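You operate a simulated robot arm through the tools that you are given. There is no shell and no other tool. Be economical: measure what you need, move in short steps, check, and stop when the job is done.

The job below is to be done with a simulated robot arm. You get a single attempt, and the scene is never put back.

JOB
Put things in order on the trolley top. At the end: the teal salt tin stands where the pink pad stood; the orange tumbler stands where the red apple stood; the red apple stands where the teal salt tin stood; the pink pad is in the silver large pot; whatever was shut is shut again. Leave all else as you found it, and nothing knocked over.
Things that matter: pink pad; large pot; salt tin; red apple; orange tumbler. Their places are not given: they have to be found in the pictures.

It is judged by the outcome, as a careful person would: the job done as asked, and still so three seconds after it is handed in. It fails if anything else is knocked over, pushed out of place, dropped, spilled or broken.

ROBOT AND FRAMES
A 7-joint arm with a two-finger parallel gripper, fixed in place. Base frame: the origin is at the foot of the arm, x ahead of it, y to its left, z up; the work surface is at about z = 840. Units: mm, rad, N and s.
With the tool pointing down near the work surface it reaches from about 240 to 680 mm from the base axis. Its first joint turns from -1.152 to 1.152 rad. Payload 2.4 kg.
The TCP is the grasp point between the finger pads, 30 mm short of the fingertips. In the tool frame z runs along the fingers and y along their closing line. The gripper opens to 94 mm. The fingers are 28 mm wide and 10 mm thick; the gripper's body (50 by 96 mm) begins 55 mm behind the TCP.
Orientation is that of the tool frame in the base frame, as [roll, pitch, yaw] about the fixed x, y, z axes, in that order (R = Rz(yaw) Ry(pitch) Rx(roll)). With the fingers straight down and closing along the base's y, the tool's x points along the base's -x, its y along +y and its z along -z.

CONTROLS
- The arm moves only by the tool apply_moves. Its arguments are lists of equal length, an entry for each row: "angular": the turn, a rotation vector about the tool's x, y, z in units of 8 degrees (1.0 is 8 degrees), a list of three; "slide": the shift along the tool's x, y, z in units of 50 mm (1.0 is 50 mm), a list of three; "jaw": the gripper command, from -1 (fully open) to 1 (shut), values between in proportion. In form: {"angular": [[rx, ry, rz], ...], "slide": [[tx, ty, tz], ...], "jaw": [jaw, ...]}. A call has 1 to 10 rows; each row shifts and turns the commanded pose from where the row before left it, along the tool's axes as they then stand. A call with a number of a shift or a turn outside -1 to 1 is refused whole. Each row takes 0.2 s and may step no farther than 50 mm and 0.15 rad from the row before; otherwise, or with a gripper value out of range, the whole call is refused. A pose out of reach is approached as far as the arm can. The call stops where the force on the tool passes 40 N (or 10 N more than at its start, if that is more) or the arm is blocked; 0.2 s more then pass. Each finger travels about 153 mm/s and halts on what it meets, pressing with about 20 N; the grip force reading is that of the motor and also rises with nothing between the fingers. The clock runs only during rows and for 0.2 s after the last one: add rows that do not move to give the fingers time. It gives the time, the measured TCP pose, the force on the tool (base axes), the opening and the grip force at its end, in the units of the frame above (readings bear some noise).
- Cameras (640 x 400 px; columns grow to the right, rows downward): "scene" is fixed at [18.2, 457.9, 1453.3]; the picture's right is [-0.91, -0.42, 0.00], its down [-0.20, 0.43, -0.88] and it looks along [0.37, -0.80, -0.47] (base axes); focal length 308 px, centre (320, 200). "wrist" rides on the gripper at [-37, 0, -58] in the tool frame; the picture's right is [0.00, -1.00, 0.00], its down [0.97, 0.00, -0.24] and it looks along [0.24, 0.00, 0.97] (tool axes); focal length 218 px, centre (320, 200).
- snapshot(camera): a new picture of that camera. No time passes.
- pixel_to_xyz(camera, pixels): for up to 12 pixels [column, row] of the newest picture of that camera ("zoom" is the newest enlarged one), the place [x, y, z] in the base frame of the surface seen there, good to about 2 mm. No time passes.
- zoom(camera, box): a new picture of the part [left, top, right, bottom] of that camera's present view, enlarged. No time passes.
- close_job(): hands the job in; it is judged then, once.

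Work in short steps. Measure before you move; look again where a grasp or a placing could have gone wrong, and mend it. You have 80 turns and 38 pictures in all, those below and enlarged ones among them. Open the gripper and draw the arm clear of the work before you hand the job in, unless the task says otherwise; then end with one line.

The tools are called after ">>>" as name(argument=value, ...) on one line, values as JSON. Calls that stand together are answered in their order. apply_moves: Moves the arm, as the interface text tells. Its arguments: {"type":"object","properties":{"angular":{"type":"array"},"slide":{"type":"array"},"jaw":{"type":"array"}},"required":["angular","slide","jaw"]} The other tools are called the same way: snapshot (camera) takes a picture; pixel_to_xyz (camera, pixels) gives the place of the surface under pixels of a picture; zoom (camera, box) takes an enlarged picture of a part of a camera's view; close_job () hands the job in.

At the start:

```text
time: 0.0
eef_pos: [273.1, -196.7, 1105.3]
tool_rot: [-3.141, 0.001, 3.141]
force: [0.2, 0.3, -0.4]
width: 94.0
grasp_force: 0.0
```

scene: 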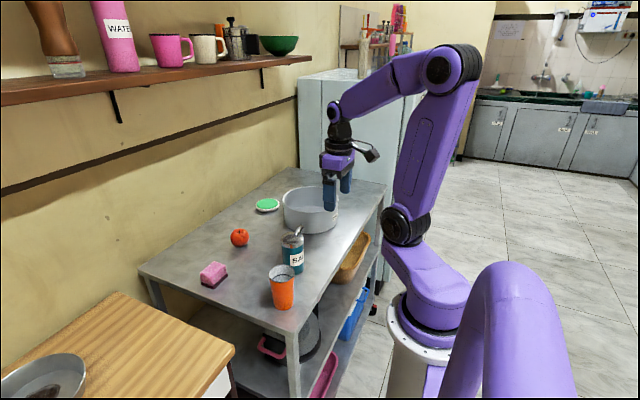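
wrist: 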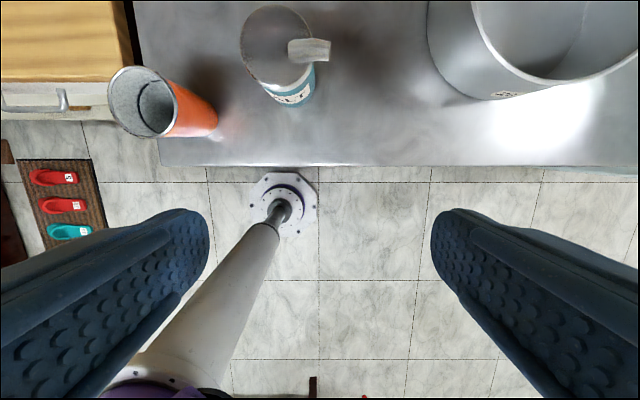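

The scene shows the pink pad at (213,274), apple (239,237), salt tin (292,253), tumbler (282,287) and pot (311,208). I enlarge that area to measure it.

>>> zoom(camera="scene", box=[180, 170, 380, 320])

```text
2.67 times, centred on (280, 245) of scene
```

zoom: 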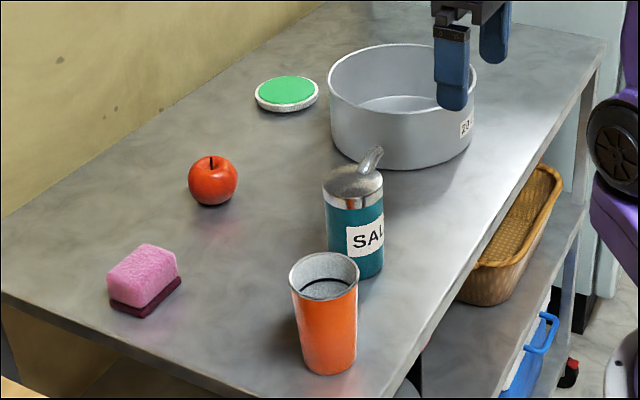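

Pot is open; nothing seems shut. I measure points on each item.

>>> pixel_to_xyz(camera="zoom", pixels=[[109, 302], [143, 316], [181, 283], [108, 276], [134, 300], [178, 257], [147, 245], [212, 180], [213, 203], [189, 182], [237, 182], [212, 160]])

>>> pixel_to_xyz(camera="zoom", pixels=[[290, 283], [358, 283], [330, 253], [325, 310], [327, 372], [325, 298], [325, 195], [383, 195], [352, 210], [357, 275], [350, 180], [377, 150]])

>>> pixel_to_xyz(camera="zoom", pixels=[[330, 85], [475, 85], [405, 45], [400, 127], [400, 168], [390, 104], [345, 65], [460, 62], [286, 88], [286, 112], [257, 93], [318, 90]])

```text
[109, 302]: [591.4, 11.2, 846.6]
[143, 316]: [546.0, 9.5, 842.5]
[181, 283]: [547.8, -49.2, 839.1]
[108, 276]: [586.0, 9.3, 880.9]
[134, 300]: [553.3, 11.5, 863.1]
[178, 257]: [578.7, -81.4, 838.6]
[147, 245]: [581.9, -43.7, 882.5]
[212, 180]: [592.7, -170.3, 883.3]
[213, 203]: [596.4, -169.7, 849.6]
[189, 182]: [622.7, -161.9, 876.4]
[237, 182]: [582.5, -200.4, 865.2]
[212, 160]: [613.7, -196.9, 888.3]
```

```text
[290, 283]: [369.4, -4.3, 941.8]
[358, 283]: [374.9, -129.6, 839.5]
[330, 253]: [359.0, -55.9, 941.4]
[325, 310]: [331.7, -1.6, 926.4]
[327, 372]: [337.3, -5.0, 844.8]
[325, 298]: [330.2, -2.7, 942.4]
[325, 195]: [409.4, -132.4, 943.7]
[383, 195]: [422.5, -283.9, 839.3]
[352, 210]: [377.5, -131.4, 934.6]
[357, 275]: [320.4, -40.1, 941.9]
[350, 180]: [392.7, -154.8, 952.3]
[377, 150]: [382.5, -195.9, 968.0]
```

```text
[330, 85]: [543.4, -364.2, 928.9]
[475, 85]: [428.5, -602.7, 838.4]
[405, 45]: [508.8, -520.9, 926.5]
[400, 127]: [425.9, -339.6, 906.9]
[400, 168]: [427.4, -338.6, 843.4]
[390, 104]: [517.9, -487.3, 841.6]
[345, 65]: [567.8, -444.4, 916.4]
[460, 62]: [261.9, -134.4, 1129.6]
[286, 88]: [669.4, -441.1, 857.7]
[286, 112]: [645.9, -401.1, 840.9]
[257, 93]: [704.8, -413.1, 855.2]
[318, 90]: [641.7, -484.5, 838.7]
```

I move above the trolley for a top-down wrist view.

>>> apply_moves(angular=[[0, 0, 0], [0, 0, 0], [0, 0, 0], [0, 0, 0], [0, 0, 0], [0, 0, 0], [0, 0, 0]], slide=[[-0.8, 0.33, -0.13], [-0.8, 0.33, -0.13], [-0.8, 0.33, -0.13], [-0.8, 0.33, -0.13], [-0.8, 0.33, -0.13], [-0.8, 0.33, -0.13], [0, 0, 0]], jaw=[-1, -1, -1, -1, -1, -1, -1])

>>> snapshot(camera="wrist")

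```text
time: 1.6
eef_pos: [511.8, -97.1, 1143.5]
tool_rot: [3.141, 0.001, 3.14]
force: [0.6, 0.1, -0.6]
width: 94.2
grasp_force: 0.0
```

```text
34 pictures are left
```

wrist: 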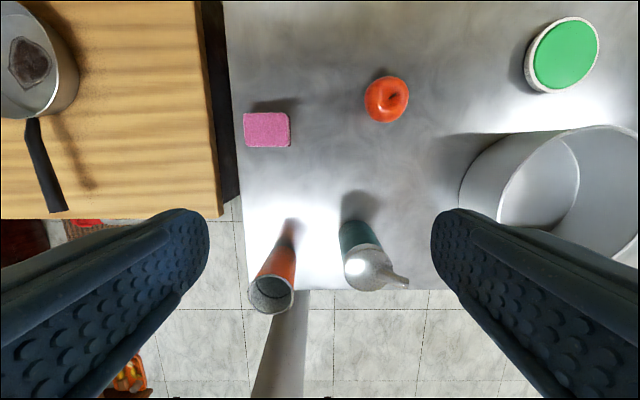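

The picture shows the sponge at (267,130), apple (387,99), tin (365,262), tumbler (272,290). I measure their outlines.

>>> pixel_to_xyz(camera="wrist", pixels=[[246, 116], [287, 115], [248, 144], [287, 144], [267, 130], [367, 99], [407, 96], [387, 78], [386, 120], [387, 99], [394, 96], [240, 150]])

>>> pixel_to_xyz(camera="wrist", pixels=[[251, 293], [292, 293], [271, 278], [271, 311], [272, 292], [346, 265], [368, 248], [365, 288], [390, 268], [406, 283], [342, 232], [372, 222]])

>>> zoom(camera="wrist", box=[220, 200, 430, 330])

```text
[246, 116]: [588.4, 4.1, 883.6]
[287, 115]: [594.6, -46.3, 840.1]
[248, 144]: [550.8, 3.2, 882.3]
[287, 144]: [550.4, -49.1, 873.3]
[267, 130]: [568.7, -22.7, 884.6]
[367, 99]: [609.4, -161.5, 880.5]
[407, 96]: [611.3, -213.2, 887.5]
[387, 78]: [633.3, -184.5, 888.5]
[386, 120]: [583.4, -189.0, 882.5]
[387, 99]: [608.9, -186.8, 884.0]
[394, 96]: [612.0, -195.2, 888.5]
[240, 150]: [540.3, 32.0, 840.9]
```

```text
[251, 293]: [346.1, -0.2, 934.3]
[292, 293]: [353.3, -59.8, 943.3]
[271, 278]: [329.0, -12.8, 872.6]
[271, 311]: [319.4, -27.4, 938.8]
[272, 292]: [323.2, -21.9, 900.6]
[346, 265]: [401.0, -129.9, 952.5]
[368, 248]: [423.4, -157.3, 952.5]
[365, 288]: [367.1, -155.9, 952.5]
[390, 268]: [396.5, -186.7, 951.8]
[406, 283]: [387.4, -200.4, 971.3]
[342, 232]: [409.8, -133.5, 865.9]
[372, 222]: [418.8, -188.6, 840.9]
```

```text
3.05 times, centred on (325, 265) of wrist
```

zoom: 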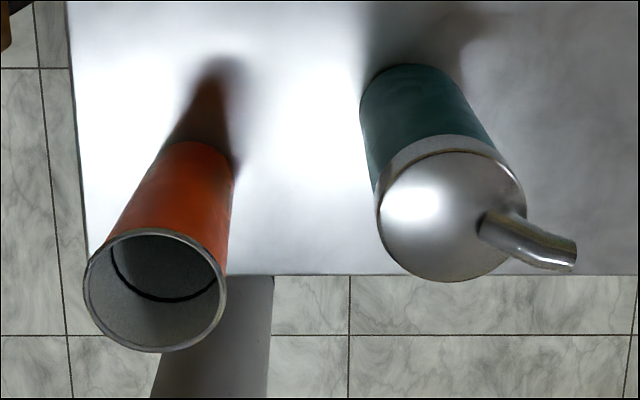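

The pad is centred at about (570,-21), top 884, 42 x 55 mm. I go above it and partly down.

>>> apply_moves(angular=[[0, 0, 0], [0, 0, 0], [0, 0, 0], [0, 0, 0], [0, 0, 0], [0, 0, 0], [0, 0, 0], [0, 0, 0]], slide=[[-0.58, 0.76, 0], [-0.58, 0.76, 0], [0, 0, 0.9], [0, 0, 0.9], [0, 0, 0.9], [0, 0, 0.9], [0, 0, 0.5], [0, 0, 0]], jaw=[-1, -1, -1, -1, -1, -1, -1, -1])

>>> snapshot(camera="wrist")

```text
time: 3.4
eef_pos: [571.6, -25.1, 941.5]
tool_rot: [-3.141, -0.001, 3.14]
force: [0.3, -0.1, 0.6]
width: 94.1
grasp_force: 0.0
```

```text
32 pictures are left
```

wrist: 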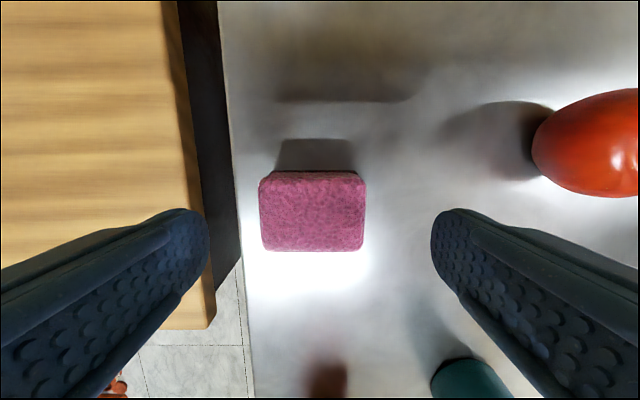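

I check the pad's top outline at (260..366, 172..250).

>>> pixel_to_xyz(camera="wrist", pixels=[[262, 210], [363, 210], [312, 175], [312, 247], [265, 178], [361, 178], [266, 244], [360, 246], [612, 140], [600, 193], [570, 110], [535, 150]])

```text
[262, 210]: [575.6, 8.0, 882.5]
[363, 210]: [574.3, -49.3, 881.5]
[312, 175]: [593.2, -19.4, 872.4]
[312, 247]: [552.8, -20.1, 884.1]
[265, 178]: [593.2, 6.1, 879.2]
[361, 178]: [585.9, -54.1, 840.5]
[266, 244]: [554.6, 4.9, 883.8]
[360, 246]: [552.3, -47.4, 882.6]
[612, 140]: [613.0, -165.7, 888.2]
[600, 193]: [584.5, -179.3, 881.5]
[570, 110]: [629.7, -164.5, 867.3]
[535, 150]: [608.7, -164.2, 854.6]
```

The pad centre is (573,-20.5). I nudge across, descend to z=874 and close.

>>> apply_moves(angular=[[0, 0, 0], [0, 0, 0], [0, 0, 0], [0, 0, 0], [0, 0, 0], [0, 0, 0]], slide=[[-0.03, 0.09, 0.5], [0, 0, 0.5], [0, 0, 0.35], [0, 0, 0], [0, 0, 0], [0, 0, 0]], jaw=[-1, -1, -1, -1, 1, 1])

```text
time: 4.8
eef_pos: [573.9, -17.8, 870.3]
tool_rot: [-3.141, 0.0, 3.141]
force: [-0.6, 0.3, -0.4]
width: 65.7
grasp_force: 19.3
```

Width 65.7 with force: probably gripping its base or still closing. I hold a row longer, then lift a little.

>>> apply_moves(angular=[[0, 0, 0], [0, 0, 0], [0, 0, 0]], slide=[[0, 0, 0], [0, 0, -0.4], [0, 0, -0.6]], jaw=[1, 1, 1])

>>> snapshot(camera="wrist")

```text
time: 5.6
eef_pos: [575.7, -19.2, 921.0]
tool_rot: [3.141, -0.001, 3.139]
force: [0.4, -1.3, 0.3]
width: 65.4
grasp_force: 19.7
```

```text
31 pictures are left
```

wrist: 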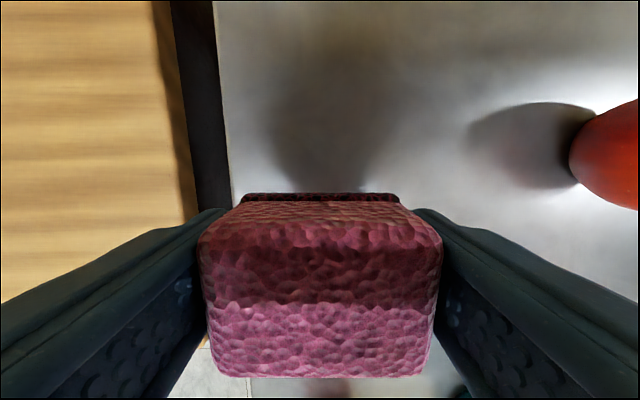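

Pad is held. I lift to about z=1050 and go toward the pot for a look.

>>> apply_moves(angular=[[0, 0, 0], [0, 0, 0], [0, 0, 0], [0, 0, 0], [0, 0, 0], [0, 0, 0], [0, 0, 0], [0, 0, 0], [0, 0, 0], [0, 0, 0]], slide=[[0, 0, -0.87], [0, 0, -0.87], [0, 0, -0.87], [0.26, -0.87, 0], [0.26, -0.87, 0], [0.26, -0.87, 0], [0.26, -0.87, 0], [0.26, -0.87, 0], [0.26, -0.87, 0], [0, 0, 0]], jaw=[1, 1, 1, 1, 1, 1, 1, 1, 1, 1])

>>> snapshot(camera="wrist")

>>> snapshot(camera="scene")

```text
time: 7.8
eef_pos: [494.5, -279.4, 1055.9]
tool_rot: [-3.14, -0.001, -3.141]
force: [0.0, 0.0, 0.7]
width: 65.3
grasp_force: 20.0
```

```text
30 pictures are left
```

wrist: 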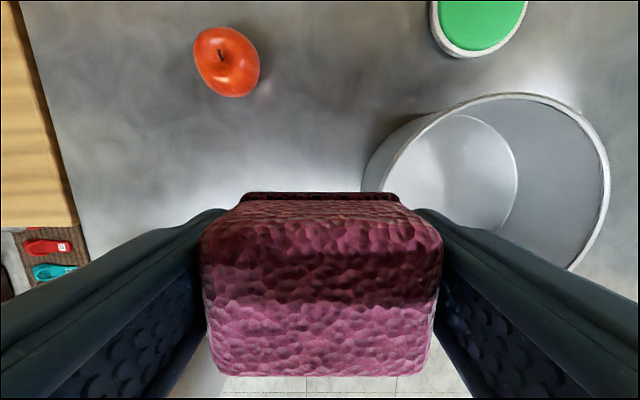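

```text
29 pictures are left
```

scene: 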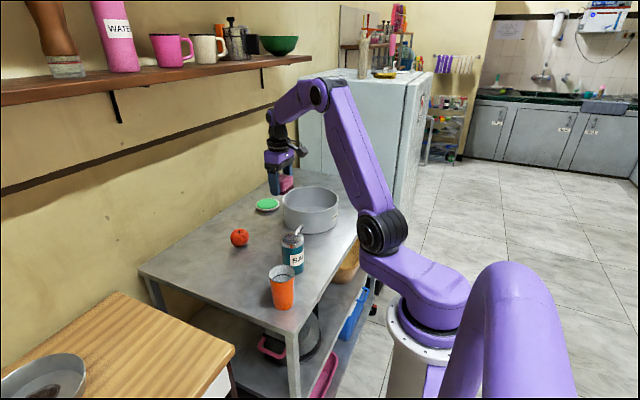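

I measure the pot rim in both views (wrist rim around (500,95)-(605,180); scene rim around (283..340,187..207)).

>>> pixel_to_xyz(camera="wrist", pixels=[[385, 180], [420, 132], [460, 106], [500, 96], [540, 98], [575, 114], [600, 148], [607, 185], [575, 265], [480, 160], [516, 180], [590, 240]])

>>> pixel_to_xyz(camera="scene", pixels=[[284, 200], [290, 192], [310, 187], [330, 190], [311, 210], [311, 232], [295, 207], [330, 207]])

```text
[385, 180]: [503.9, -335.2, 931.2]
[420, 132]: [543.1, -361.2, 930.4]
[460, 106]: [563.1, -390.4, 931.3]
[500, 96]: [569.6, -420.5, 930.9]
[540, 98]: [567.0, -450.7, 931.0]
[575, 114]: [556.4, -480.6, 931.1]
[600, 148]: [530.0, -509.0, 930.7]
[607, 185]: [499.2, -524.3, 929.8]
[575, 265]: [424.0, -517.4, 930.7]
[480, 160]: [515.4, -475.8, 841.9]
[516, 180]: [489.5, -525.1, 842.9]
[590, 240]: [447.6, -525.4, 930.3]
```

```text
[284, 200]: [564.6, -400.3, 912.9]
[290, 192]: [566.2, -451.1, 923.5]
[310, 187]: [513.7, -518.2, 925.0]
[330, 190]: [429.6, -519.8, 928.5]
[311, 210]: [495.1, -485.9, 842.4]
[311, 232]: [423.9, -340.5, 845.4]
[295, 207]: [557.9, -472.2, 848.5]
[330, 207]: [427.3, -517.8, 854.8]
```

Pot centre ≈ (470,-429), rim radius ≈ 99, inside floor ≈ 842. I move over it and lower most of the way.

>>> apply_moves(angular=[[0, 0, 0], [0, 0, 0], [0, 0, 0], [0, 0, 0], [0, 0, 0], [0, 0, 0], [0, 0, 0], [0, 0, 0]], slide=[[0.12, -0.75, 0], [0.12, -0.75, 0], [0.12, -0.75, 0], [0.12, -0.71, 0], [0, 0, 0], [0, 0, 0.8], [0, 0, 0.8], [0, 0, 0]], jaw=[1, 1, 1, 1, 1, 1, 1, 1])

>>> snapshot(camera="wrist")

```text
time: 9.6
eef_pos: [468.7, -426.6, 975.0]
tool_rot: [3.141, 0.0, 3.141]
force: [0.0, 0.2, -0.2]
width: 65.4
grasp_force: 20.2
```

```text
28 pictures are left
```

wrist: 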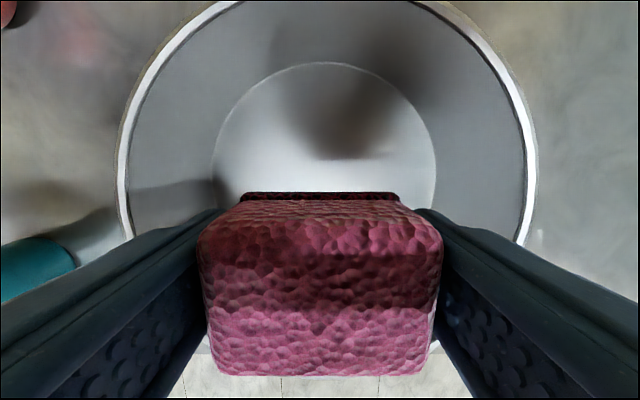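

Centred in the pot. I lower 98 mm, then open partly to about 80 mm.

>>> apply_moves(angular=[[0, 0, 0], [0, 0, 0], [0, 0, 0], [0, 0, 0], [0, 0, 0]], slide=[[0, 0, 0.6], [0, 0, 0.6], [0, 0, 0.5], [0, 0, 0.26], [0, 0, 0]], jaw=[1, 1, 1, 1, 1])

```text
time: 10.8
eef_pos: [469.5, -424.9, 875.3]
tool_rot: [-3.141, -0.001, 3.141]
force: [0.7, -0.2, -0.7]
width: 65.4
grasp_force: 19.7
```

About at the floor (bottom ≈ 843 vs floor 842). I release and retreat upward.

>>> apply_moves(angular=[[0, 0, 0], [0, 0, 0], [0, 0, 0], [0, 0, 0], [0, 0, 0], [0, 0, 0], [0, 0, 0]], slide=[[0, 0, 0.02], [0, 0, 0], [0, 0, 0], [0, 0, -0.8], [0, 0, -0.9], [0, 0, -0.9], [0, 0, -0.9]], jaw=[-0.75, -0.75, -0.75, -0.75, -0.75, -0.75, -1])

>>> snapshot(camera="wrist")

```text
time: 12.4
eef_pos: [467.7, -424.8, 1050.2]
tool_rot: [-3.14, -0.001, 3.14]
force: [0.5, -0.1, 0.1]
width: 94.0
grasp_force: 0.1
```

```text
27 pictures are left
```

wrist: 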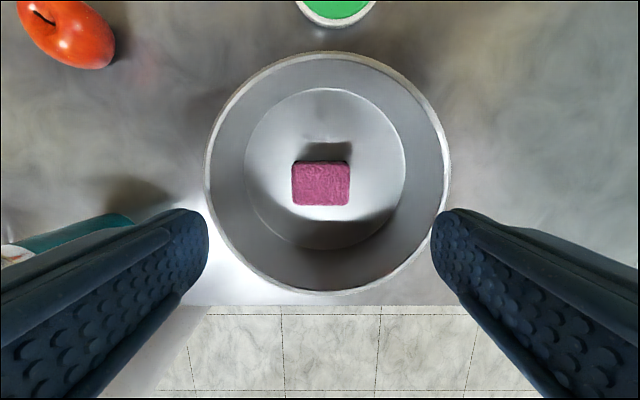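

Pad sits in the pot. Now I go above the tin (396,-158) at this height and begin turning the gripper so its closing line is perpendicular to the spout.

>>> apply_moves(angular=[[0, 0, -1], [0, 0, -1], [0, 0, -1], [0, 0, -1], [0, 0, -1], [0, 0, -1], [0, 0, -1], [0, 0, -1], [0, 0, -1], [0, 0, -0.75]], slide=[[0, 0, 0], [0, 0, 0], [0, 0, 0], [0, 0, 0], [0, 0, 0], [0, 0, 0], [0, 0, 0], [0, 0, 0], [0, 0, 0], [0, 0, 0]], jaw=[-1, -1, -1, -1, -1, -1, -1, -1, -1, -1])

```text
time: 14.6
eef_pos: [470.4, -426.3, 1049.1]
tool_rot: [-3.141, 0.0, -1.779]
force: [0.8, 0.5, 0.5]
width: 93.9
grasp_force: 0.0
```

Turned to yaw −1.779. Now I slide over the tin at z≈1050 and look.

>>> apply_moves(angular=[[0, 0, 0], [0, 0, 0], [0, 0, 0], [0, 0, 0], [0, 0, 0], [0, 0, 0], [0, 0, 0]], slide=[[-0.82, 0.427, 0], [-0.82, 0.427, 0], [-0.82, 0.427, 0], [-0.82, 0.427, 0], [-0.82, 0.427, 0], [-0.82, 0.427, 0], [0, 0, 0]], jaw=[-1, -1, -1, -1, -1, -1, -1])

>>> snapshot(camera="wrist")

```text
time: 16.2
eef_pos: [396.1, -159.5, 1052.1]
tool_rot: [3.141, 0.001, -1.78]
force: [0.0, -0.1, -1.6]
width: 94.1
grasp_force: 0.1
```

```text
26 pictures are left
```

wrist: 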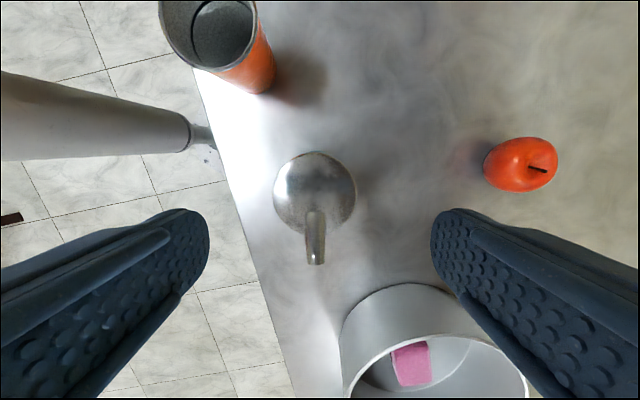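

I measure the tin's cap edges (273..355, 152..235) and the tumbler rim.

>>> pixel_to_xyz(camera="wrist", pixels=[[276, 192], [353, 192], [315, 155], [290, 223], [342, 223], [315, 218], [316, 262], [315, 190], [163, 10], [190, 60], [230, 65], [255, 30]])

```text
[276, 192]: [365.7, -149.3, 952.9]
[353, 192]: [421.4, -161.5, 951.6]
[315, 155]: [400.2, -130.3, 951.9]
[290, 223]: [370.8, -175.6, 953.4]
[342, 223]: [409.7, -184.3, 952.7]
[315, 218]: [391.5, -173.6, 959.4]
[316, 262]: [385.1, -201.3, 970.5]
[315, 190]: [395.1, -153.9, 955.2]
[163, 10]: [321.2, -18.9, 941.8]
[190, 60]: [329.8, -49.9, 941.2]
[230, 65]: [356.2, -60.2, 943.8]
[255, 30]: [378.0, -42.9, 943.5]
```

Tin centre ≈ (394,-158). I descend to z≈926 (body stays above the spout) and close.

>>> apply_moves(angular=[[0, 0, 0], [0, 0, 0], [0, 0, 0], [0, 0, 0], [0, 0, 0], [0, 0, 0], [0, 0, 0]], slide=[[0, 0.04, 0.7], [0, 0, 0.8], [0, 0, 0.7], [0, 0, 0.32], [0, 0, 0], [0, 0, 0], [0, 0, 0]], jaw=[-1, -1, -1, -1, -1, 1, 1])

```text
time: 17.8
eef_pos: [395.3, -157.6, 922.6]
tool_rot: [3.141, 0.0, -1.781]
force: [-0.2, -0.3, 0.7]
width: 62.0
grasp_force: 19.7
```

Gripped. I lift 100 mm and carry toward the pad's old place.

>>> apply_moves(angular=[[0, 0, 0], [0, 0, 0], [0, 0, 0], [0, 0, 0], [0, 0, 0], [0, 0, 0], [0, 0, 0], [0, 0, 0], [0, 0, 0]], slide=[[0, 0, -0.5], [0, 0, -0.75], [0, 0, -0.75], [-0.684, -0.58, 0], [-0.684, -0.58, 0], [-0.684, -0.58, 0], [-0.684, -0.58, 0], [-0.684, -0.58, 0], [0, 0, 0]], jaw=[1, 1, 1, 1, 1, 1, 1, 1, 1])

>>> snapshot(camera="scene")

```text
time: 19.8
eef_pos: [571.1, -22.4, 1022.6]
tool_rot: [-3.14, 0.001, -1.781]
force: [0.1, -0.3, -2.5]
width: 61.8
grasp_force: 20.2
```

```text
25 pictures are left
```

scene: 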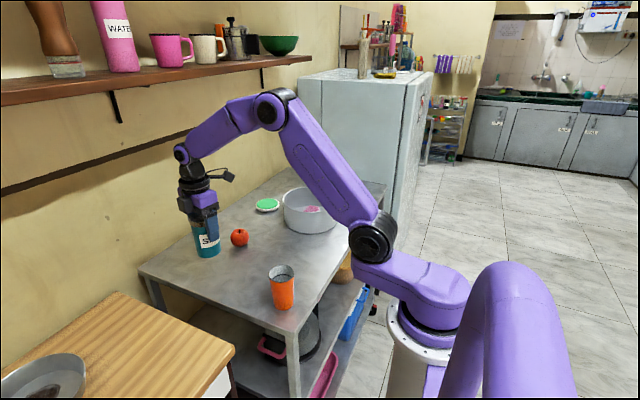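

Tin hangs upright. I lower by 97 mm with a small xy correction and check contact.

>>> apply_moves(angular=[[0, 0, 0], [0, 0, 0], [0, 0, 0], [0, 0, 0], [0, 0, 0]], slide=[[-0.03, 0, 0.6], [0, 0, 0.6], [0, 0, 0.5], [0, 0, 0.24], [0, 0, 0]], jaw=[1, 1, 1, 1, 1])

```text
time: 21.0
eef_pos: [572.0, -18.9, 926.3]
tool_rot: [3.141, -0.001, -1.78]
force: [-0.5, 0.4, -3.1]
width: 61.8
grasp_force: 19.6
```

Not in contact yet (weight still carried). I lower 3 mm more in small steps.

>>> apply_moves(angular=[[0, 0, 0], [0, 0, 0], [0, 0, 0]], slide=[[0, 0, 0.03], [0, 0, 0.02], [0, 0, 0]], jaw=[1, 1, 1])

```text
time: 21.8
eef_pos: [573.6, -20.7, 924.1]
tool_rot: [3.141, 0.0, -1.781]
force: [-0.2, -0.8, -3.3]
width: 61.8
grasp_force: 19.9
```

>>> apply_moves(angular=[[0, 0, 0], [0, 0, 0]], slide=[[0, 0, 0.03], [0, 0, 0]], jaw=[1, 1])

>>> zoom(camera="scene", box=[160, 190, 260, 270])

```text
time: 22.4
eef_pos: [572.8, -19.9, 923.1]
tool_rot: [-3.141, 0.0, -1.781]
force: [-2.8, -1.3, 7.0]
width: 61.7
grasp_force: 19.8
```

```text
5.00 times, centred on (210, 230) of scene
```

zoom: 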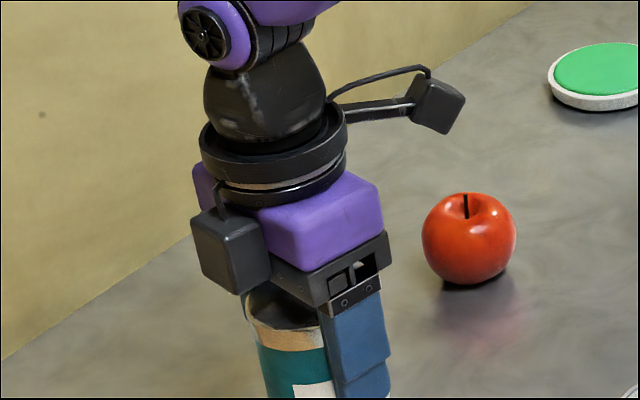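

Touchdown (+7 N). I open and retreat straight up.

>>> apply_moves(angular=[[0, 0, 0], [0, 0, 0], [0, 0, 0], [0, 0, 0], [0, 0, 0], [0, 0, 0], [0, 0, 0]], slide=[[0, 0, 0], [0, 0, 0], [0, 0, -0.3], [0, 0, -0.8], [0, 0, -0.8], [0, 0, -0.8], [0, 0, 0]], jaw=[-1, -1, -1, -1, -1, -1, -1])

>>> snapshot(camera="wrist")

```text
time: 24.0
eef_pos: [571.0, -19.1, 1056.4]
tool_rot: [-3.142, 0.001, -1.781]
force: [-0.8, -0.3, 0.3]
width: 93.8
grasp_force: 0.1
```

```text
23 pictures are left
```

wrist: 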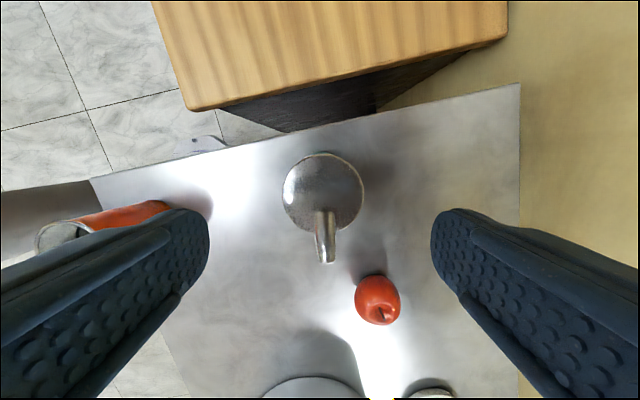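

Tin stands upright; I check its position and the apple's.

>>> pixel_to_xyz(camera="wrist", pixels=[[284, 192], [362, 192], [323, 155], [325, 260], [357, 298], [400, 298], [378, 277], [378, 322], [380, 300]])

```text
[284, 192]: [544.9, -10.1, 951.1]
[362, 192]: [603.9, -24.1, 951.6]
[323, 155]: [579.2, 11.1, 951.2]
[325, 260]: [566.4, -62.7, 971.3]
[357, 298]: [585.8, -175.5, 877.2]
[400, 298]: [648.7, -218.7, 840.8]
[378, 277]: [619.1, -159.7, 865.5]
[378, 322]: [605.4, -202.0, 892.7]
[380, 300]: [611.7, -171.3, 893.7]
```

Tin is at (574,-17), within ~3 mm of target. Now over the apple (608,-187) and partway down for a closer look.

>>> apply_moves(angular=[[0, 0, 0], [0, 0, 0], [0, 0, 0], [0, 0, 0], [0, 0, 0], [0, 0, 0], [0, 0, 0], [0, 0, 0]], slide=[[0.7825, -0.358, 0], [0.7825, -0.358, 0], [0.7825, -0.358, 0], [0.7825, -0.358, 0], [0, 0, 0.7], [0, 0, 0.7], [0, 0, 0.7], [0, 0, 0]], jaw=[-1, -1, -1, -1, -1, -1, -1, -1])

>>> snapshot(camera="wrist")

```text
time: 25.8
eef_pos: [610.8, -187.0, 951.4]
tool_rot: [-3.14, 0.0, -1.78]
force: [0.4, 1.0, -0.7]
width: 93.6
grasp_force: 0.0
```

```text
22 pictures are left
```

wrist: 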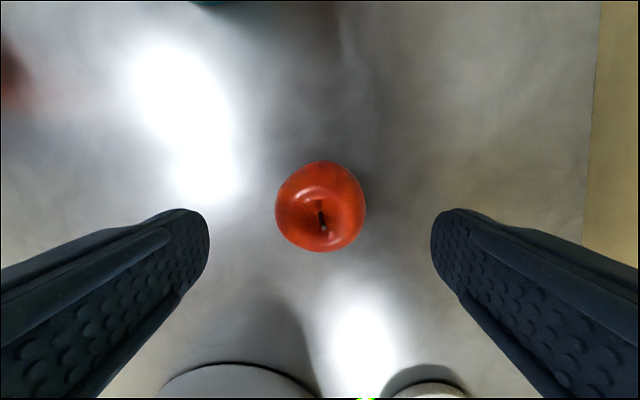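

>>> pixel_to_xyz(camera="wrist", pixels=[[278, 205], [363, 205], [320, 164], [320, 249], [320, 200], [320, 225]])

```text
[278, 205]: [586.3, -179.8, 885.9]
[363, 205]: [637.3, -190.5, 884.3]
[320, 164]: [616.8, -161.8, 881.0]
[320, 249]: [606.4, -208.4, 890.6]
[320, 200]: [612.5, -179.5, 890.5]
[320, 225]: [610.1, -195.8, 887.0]
```

Apple centre ≈ (611.5,-185.5), under the TCP. I descend to 874 and close.

>>> apply_moves(angular=[[0, 0, 0], [0, 0, 0], [0, 0, 0], [0, 0, 0], [0, 0, 0], [0, 0, 0], [0, 0, 0]], slide=[[-0.02, 0, 0.6], [0, 0, 0.6], [0, 0, 0.32], [0, 0, 0], [0, 0, 0], [0, 0, 0], [0, 0, 0]], jaw=[-1, -1, -1, -1, 1, 1, 1])

```text
time: 27.4
eef_pos: [609.5, -185.6, 876.9]
tool_rot: [-3.14, 0.0, -1.78]
force: [1.9, -0.2, 2.5]
width: 59.0
grasp_force: 19.5
```

Apple gripped (59 mm). Lift 90 mm and carry to the tin's old place (394,-157).

>>> apply_moves(angular=[[0, 0, 0], [0, 0, 0], [0, 0, 0], [0, 0, 0], [0, 0, 0], [0, 0, 0], [0, 0, 0], [0, 0, 0], [0, 0, 0]], slide=[[0, 0, -0.4], [0, 0, -0.7], [0, 0, -0.7], [0.0676, 0.867, 0], [0.0676, 0.867, 0], [0.0676, 0.867, 0], [0.0676, 0.867, 0], [0.0676, 0.867, 0], [0, 0, 0]], jaw=[1, 1, 1, 1, 1, 1, 1, 1, 1])

>>> snapshot(camera="wrist")

```text
time: 29.4
eef_pos: [395.2, -159.7, 964.0]
tool_rot: [3.141, 0.001, -1.779]
force: [0.0, 0.0, -0.3]
width: 59.2
grasp_force: 20.0
```

```text
21 pictures are left
```

wrist: 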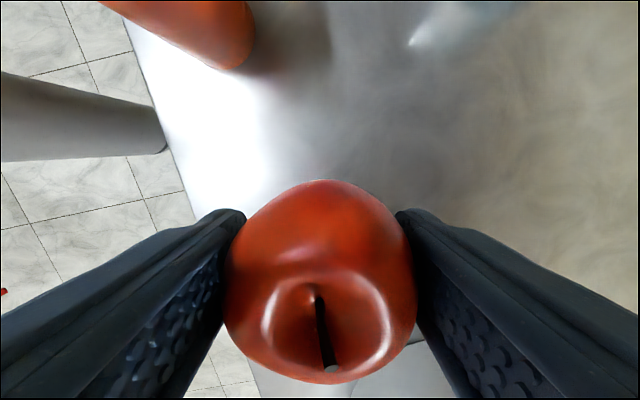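

Apple secure. I lower 86 mm.

>>> apply_moves(angular=[[0, 0, 0], [0, 0, 0], [0, 0, 0], [0, 0, 0]], slide=[[-0.03, 0, 0.7], [0, 0, 0.7], [0, 0, 0.3], [0, 0, 0]], jaw=[1, 1, 1, 1])

```text
time: 30.4
eef_pos: [393.9, -156.8, 880.4]
tool_rot: [-3.14, 0.001, -1.781]
force: [-0.4, 0.6, -0.8]
width: 59.3
grasp_force: 19.7
```

>>> apply_moves(angular=[[0, 0, 0], [0, 0, 0], [0, 0, 0]], slide=[[0, 0, 0.03], [0, 0, 0.03], [0, 0, 0]], jaw=[1, 1, 1])

```text
time: 31.2
eef_pos: [394.3, -156.5, 878.2]
tool_rot: [-3.141, -0.001, -1.779]
force: [-0.3, 0.1, -0.7]
width: 59.0
grasp_force: 19.8
```

Still hanging freely; I lower 2 mm more and check.

>>> apply_moves(angular=[[0, 0, 0], [0, 0, 0], [0, 0, 0]], slide=[[0, 0, 0.02], [0, 0, 0.02], [0, 0, 0]], jaw=[1, 1, 1])

```text
time: 32.0
eef_pos: [394.0, -156.4, 876.3]
tool_rot: [-3.14, 0.0, -1.783]
force: [-5.5, 0.6, 20.4]
width: 59.1
grasp_force: 20.1
```

Contact felt (20 N). I ease up 1 mm, open, and retreat.

>>> apply_moves(angular=[[0, 0, 0], [0, 0, 0], [0, 0, 0], [0, 0, 0], [0, 0, 0], [0, 0, 0], [0, 0, 0], [0, 0, 0]], slide=[[0, 0, -0.02], [0, 0, 0], [0, 0, 0], [0, 0, -0.3], [0, 0, -0.8], [0, 0, -0.8], [0, 0, -0.8], [0, 0, 0]], jaw=[1, -1, -1, -1, -1, -1, -1, -1])

>>> snapshot(camera="wrist")

```text
time: 33.8
eef_pos: [393.6, -157.0, 1012.1]
tool_rot: [-3.141, 0.0, -1.781]
force: [1.0, -0.5, -0.1]
width: 94.0
grasp_force: 0.0
```

```text
20 pictures are left
```

wrist: 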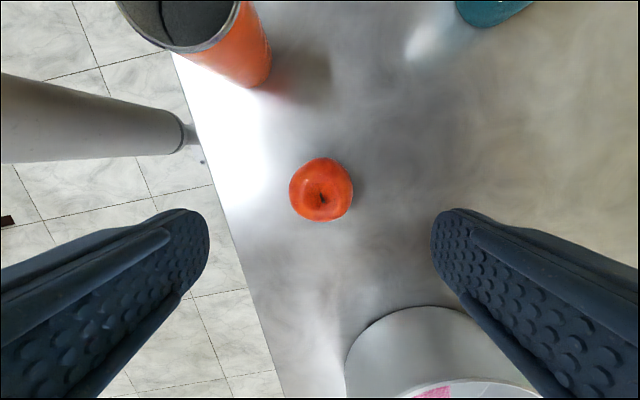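

Apple stays put. Now over the tumbler (350,-30).

>>> apply_moves(angular=[[0, 0, 0], [0, 0, 0], [0, 0, 0], [0, 0, 0]], slide=[[-0.767, 0.46, 0], [-0.767, 0.46, 0], [-0.767, 0.46, 0], [0, 0, 0]], jaw=[-1, -1, -1, -1])

>>> snapshot(camera="wrist")

```text
time: 34.8
eef_pos: [349.3, -27.9, 1011.8]
tool_rot: [3.142, 0.002, -1.782]
force: [0.5, 0.4, -0.9]
width: 93.5
grasp_force: 0.1
```

```text
19 pictures are left
```

wrist: 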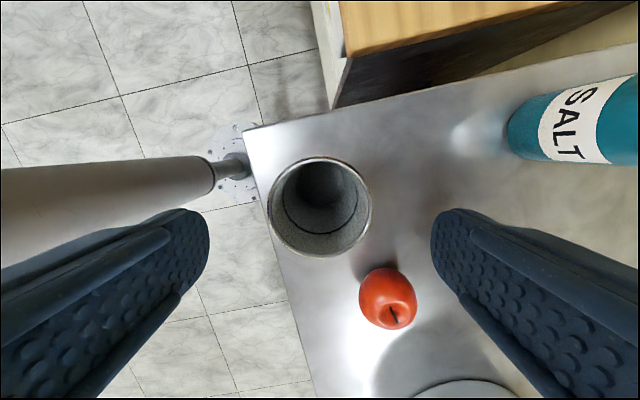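

I measure the tumbler's rim (268..372, 157..255) and the apple.

>>> pixel_to_xyz(camera="wrist", pixels=[[269, 206], [371, 206], [319, 159], [320, 254], [284, 170], [356, 170], [285, 243], [356, 242], [388, 298], [362, 298], [414, 298], [388, 270]])

```text
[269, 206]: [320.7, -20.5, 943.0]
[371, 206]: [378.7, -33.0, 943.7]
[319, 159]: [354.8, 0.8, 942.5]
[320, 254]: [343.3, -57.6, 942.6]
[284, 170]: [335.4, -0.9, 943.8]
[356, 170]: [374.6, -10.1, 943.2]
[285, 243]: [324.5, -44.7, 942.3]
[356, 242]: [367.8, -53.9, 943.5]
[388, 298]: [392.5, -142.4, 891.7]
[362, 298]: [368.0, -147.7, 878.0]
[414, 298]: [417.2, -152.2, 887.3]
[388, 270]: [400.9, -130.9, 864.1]
```

Centre (349.5,-27.5) lies under the TCP. I descend to z≈905 and close.

>>> apply_moves(angular=[[0, 0, 0], [0, 0, 0], [0, 0, 0], [0, 0, 0], [0, 0, 0], [0, 0, 0], [0, 0, 0]], slide=[[0, 0, 0.6], [0, 0, 0.7], [0, 0, 0.6], [0, 0, 0.24], [0, 0, 0], [0, 0, 0], [0, 0, 0]], jaw=[-1, -1, -1, -1, -1, 1, 1])

```text
time: 36.4
eef_pos: [349.6, -29.3, 906.5]
tool_rot: [3.14, 0.001, -1.781]
force: [-0.6, -0.2, -0.2]
width: 61.1
grasp_force: 19.8
```

Gripped. I lift 80 mm and carry upright toward the apple's old place (610.5,-186).

>>> apply_moves(angular=[[0, 0, 0], [0, 0, 0], [0, 0, 0], [0, 0, 0], [0, 0, 0], [0, 0, 0], [0, 0, 0], [0, 0, 0], [0, 0, 0], [0, 0, 0]], slide=[[0, 0, -0.8], [0, 0, -0.8], [0.285, -0.823, 0], [0.285, -0.823, 0], [0.285, -0.823, 0], [0.285, -0.823, 0], [0.285, -0.823, 0], [0.285, -0.823, 0], [0.285, -0.823, 0], [0, 0, 0]], jaw=[1, 1, 1, 1, 1, 1, 1, 1, 1, 1])

>>> snapshot(camera="scene")

```text
time: 38.6
eef_pos: [609.0, -187.6, 985.5]
tool_rot: [3.141, 0.0, -1.781]
force: [0.2, 0.3, -0.8]
width: 60.7
grasp_force: 20.2
```

```text
18 pictures are left
```

scene: 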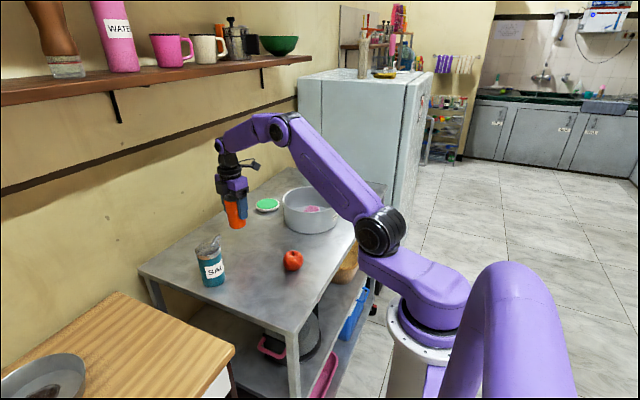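

All is in order; I lower 78 mm with a small correction.

>>> apply_moves(angular=[[0, 0, 0], [0, 0, 0], [0, 0, 0], [0, 0, 0]], slide=[[-0.03, -0.02, 0.6], [0, 0, 0.6], [0, 0, 0.36], [0, 0, 0]], jaw=[1, 1, 1, 1])

>>> apply_moves(angular=[[0, 0, 0], [0, 0, 0]], slide=[[0, 0, 0.02], [0, 0, 0]], jaw=[1, 1])

```text
time: 39.6
eef_pos: [611.2, -184.4, 909.0]
tool_rot: [3.141, 0.002, -1.78]
force: [-1.2, 0.9, -1.3]
width: 60.5
grasp_force: 20.0
```

```text
time: 40.2
eef_pos: [611.6, -184.7, 907.1]
tool_rot: [-3.141, -0.001, -1.781]
force: [0.1, 0.5, 0.3]
width: 60.5
grasp_force: 19.9
```

No contact yet; 1 mm more at a time.

>>> apply_moves(angular=[[0, 0, 0], [0, 0, 0]], slide=[[0, 0, 0.025], [0, 0, 0]], jaw=[1, 1])

```text
time: 40.8
eef_pos: [611.4, -186.2, 906.5]
tool_rot: [-3.139, 0.001, -1.781]
force: [-2.4, 0.3, 6.8]
width: 60.3
grasp_force: 20.1
```

Contact (6.8 N). I open and retreat upward.

>>> apply_moves(angular=[[0, 0, 0], [0, 0, 0], [0, 0, 0], [0, 0, 0], [0, 0, 0], [0, 0, 0], [0, 0, 0]], slide=[[0, 0, 0], [0, 0, 0], [0, 0, -0.3], [0, 0, -0.8], [0, 0, -0.8], [0, 0, -0.8], [0, 0, -0.6]], jaw=[-1, -1, -1, -1, -1, -1, -1])

>>> snapshot(camera="wrist")

```text
time: 42.4
eef_pos: [612.4, -186.1, 1072.7]
tool_rot: [3.141, 0.0, -1.78]
force: [0.1, -0.6, -1.2]
width: 93.8
grasp_force: 0.0
```

```text
17 pictures are left
```

wrist: 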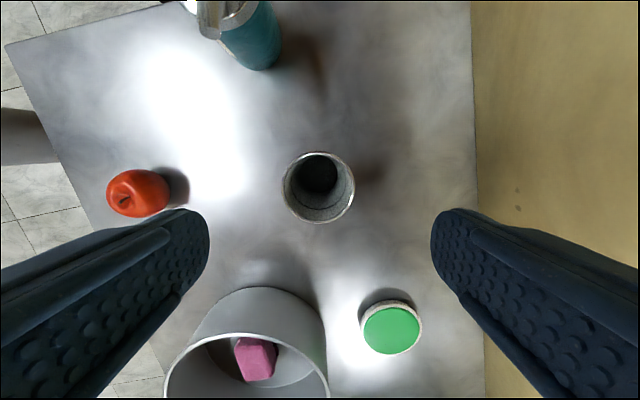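

All items stand as wanted. I draw the arm back clear and check finally.

>>> apply_moves(angular=[[0, 0, 0], [0, 0, 0], [0, 0, 0], [0, 0, 0], [0, 0, 0], [0, 0, 0], [0, 0, 0], [0, 0, 0]], slide=[[0, 0, -0.7], [0.19, 0.88, 0], [0.19, 0.88, 0], [0.19, 0.88, 0], [0.19, 0.88, 0], [0.19, 0.88, 0], [0.19, 0.88, 0], [0, 0, 0]], jaw=[-1, -1, -1, -1, -1, -1, -1, -1])

>>> zoom(camera="scene", box=[160, 160, 400, 310])

```text
time: 44.2
eef_pos: [342.6, -187.0, 1102.4]
tool_rot: [3.141, -0.001, -1.779]
force: [-0.1, -0.3, -0.3]
width: 93.9
grasp_force: 0.1
```

```text
2.67 times, centred on (280, 235) of scene
```

zoom: 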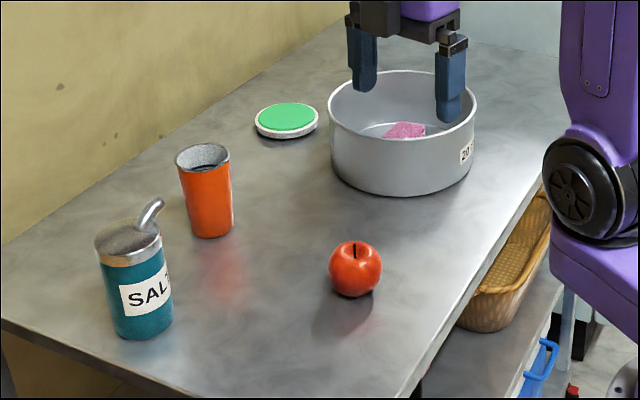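

Everything stands in its place, upright, and the arm is clear; I hand the job in.

>>> close_job()

```text
The job is handed in.
```

The job is done and handed in: the pink pad is in the pot, and the salt tin, red apple and orange tumbler stand upright in their new places. Nothing was shut at the start, so nothing needed shutting, and nothing was knocked over.
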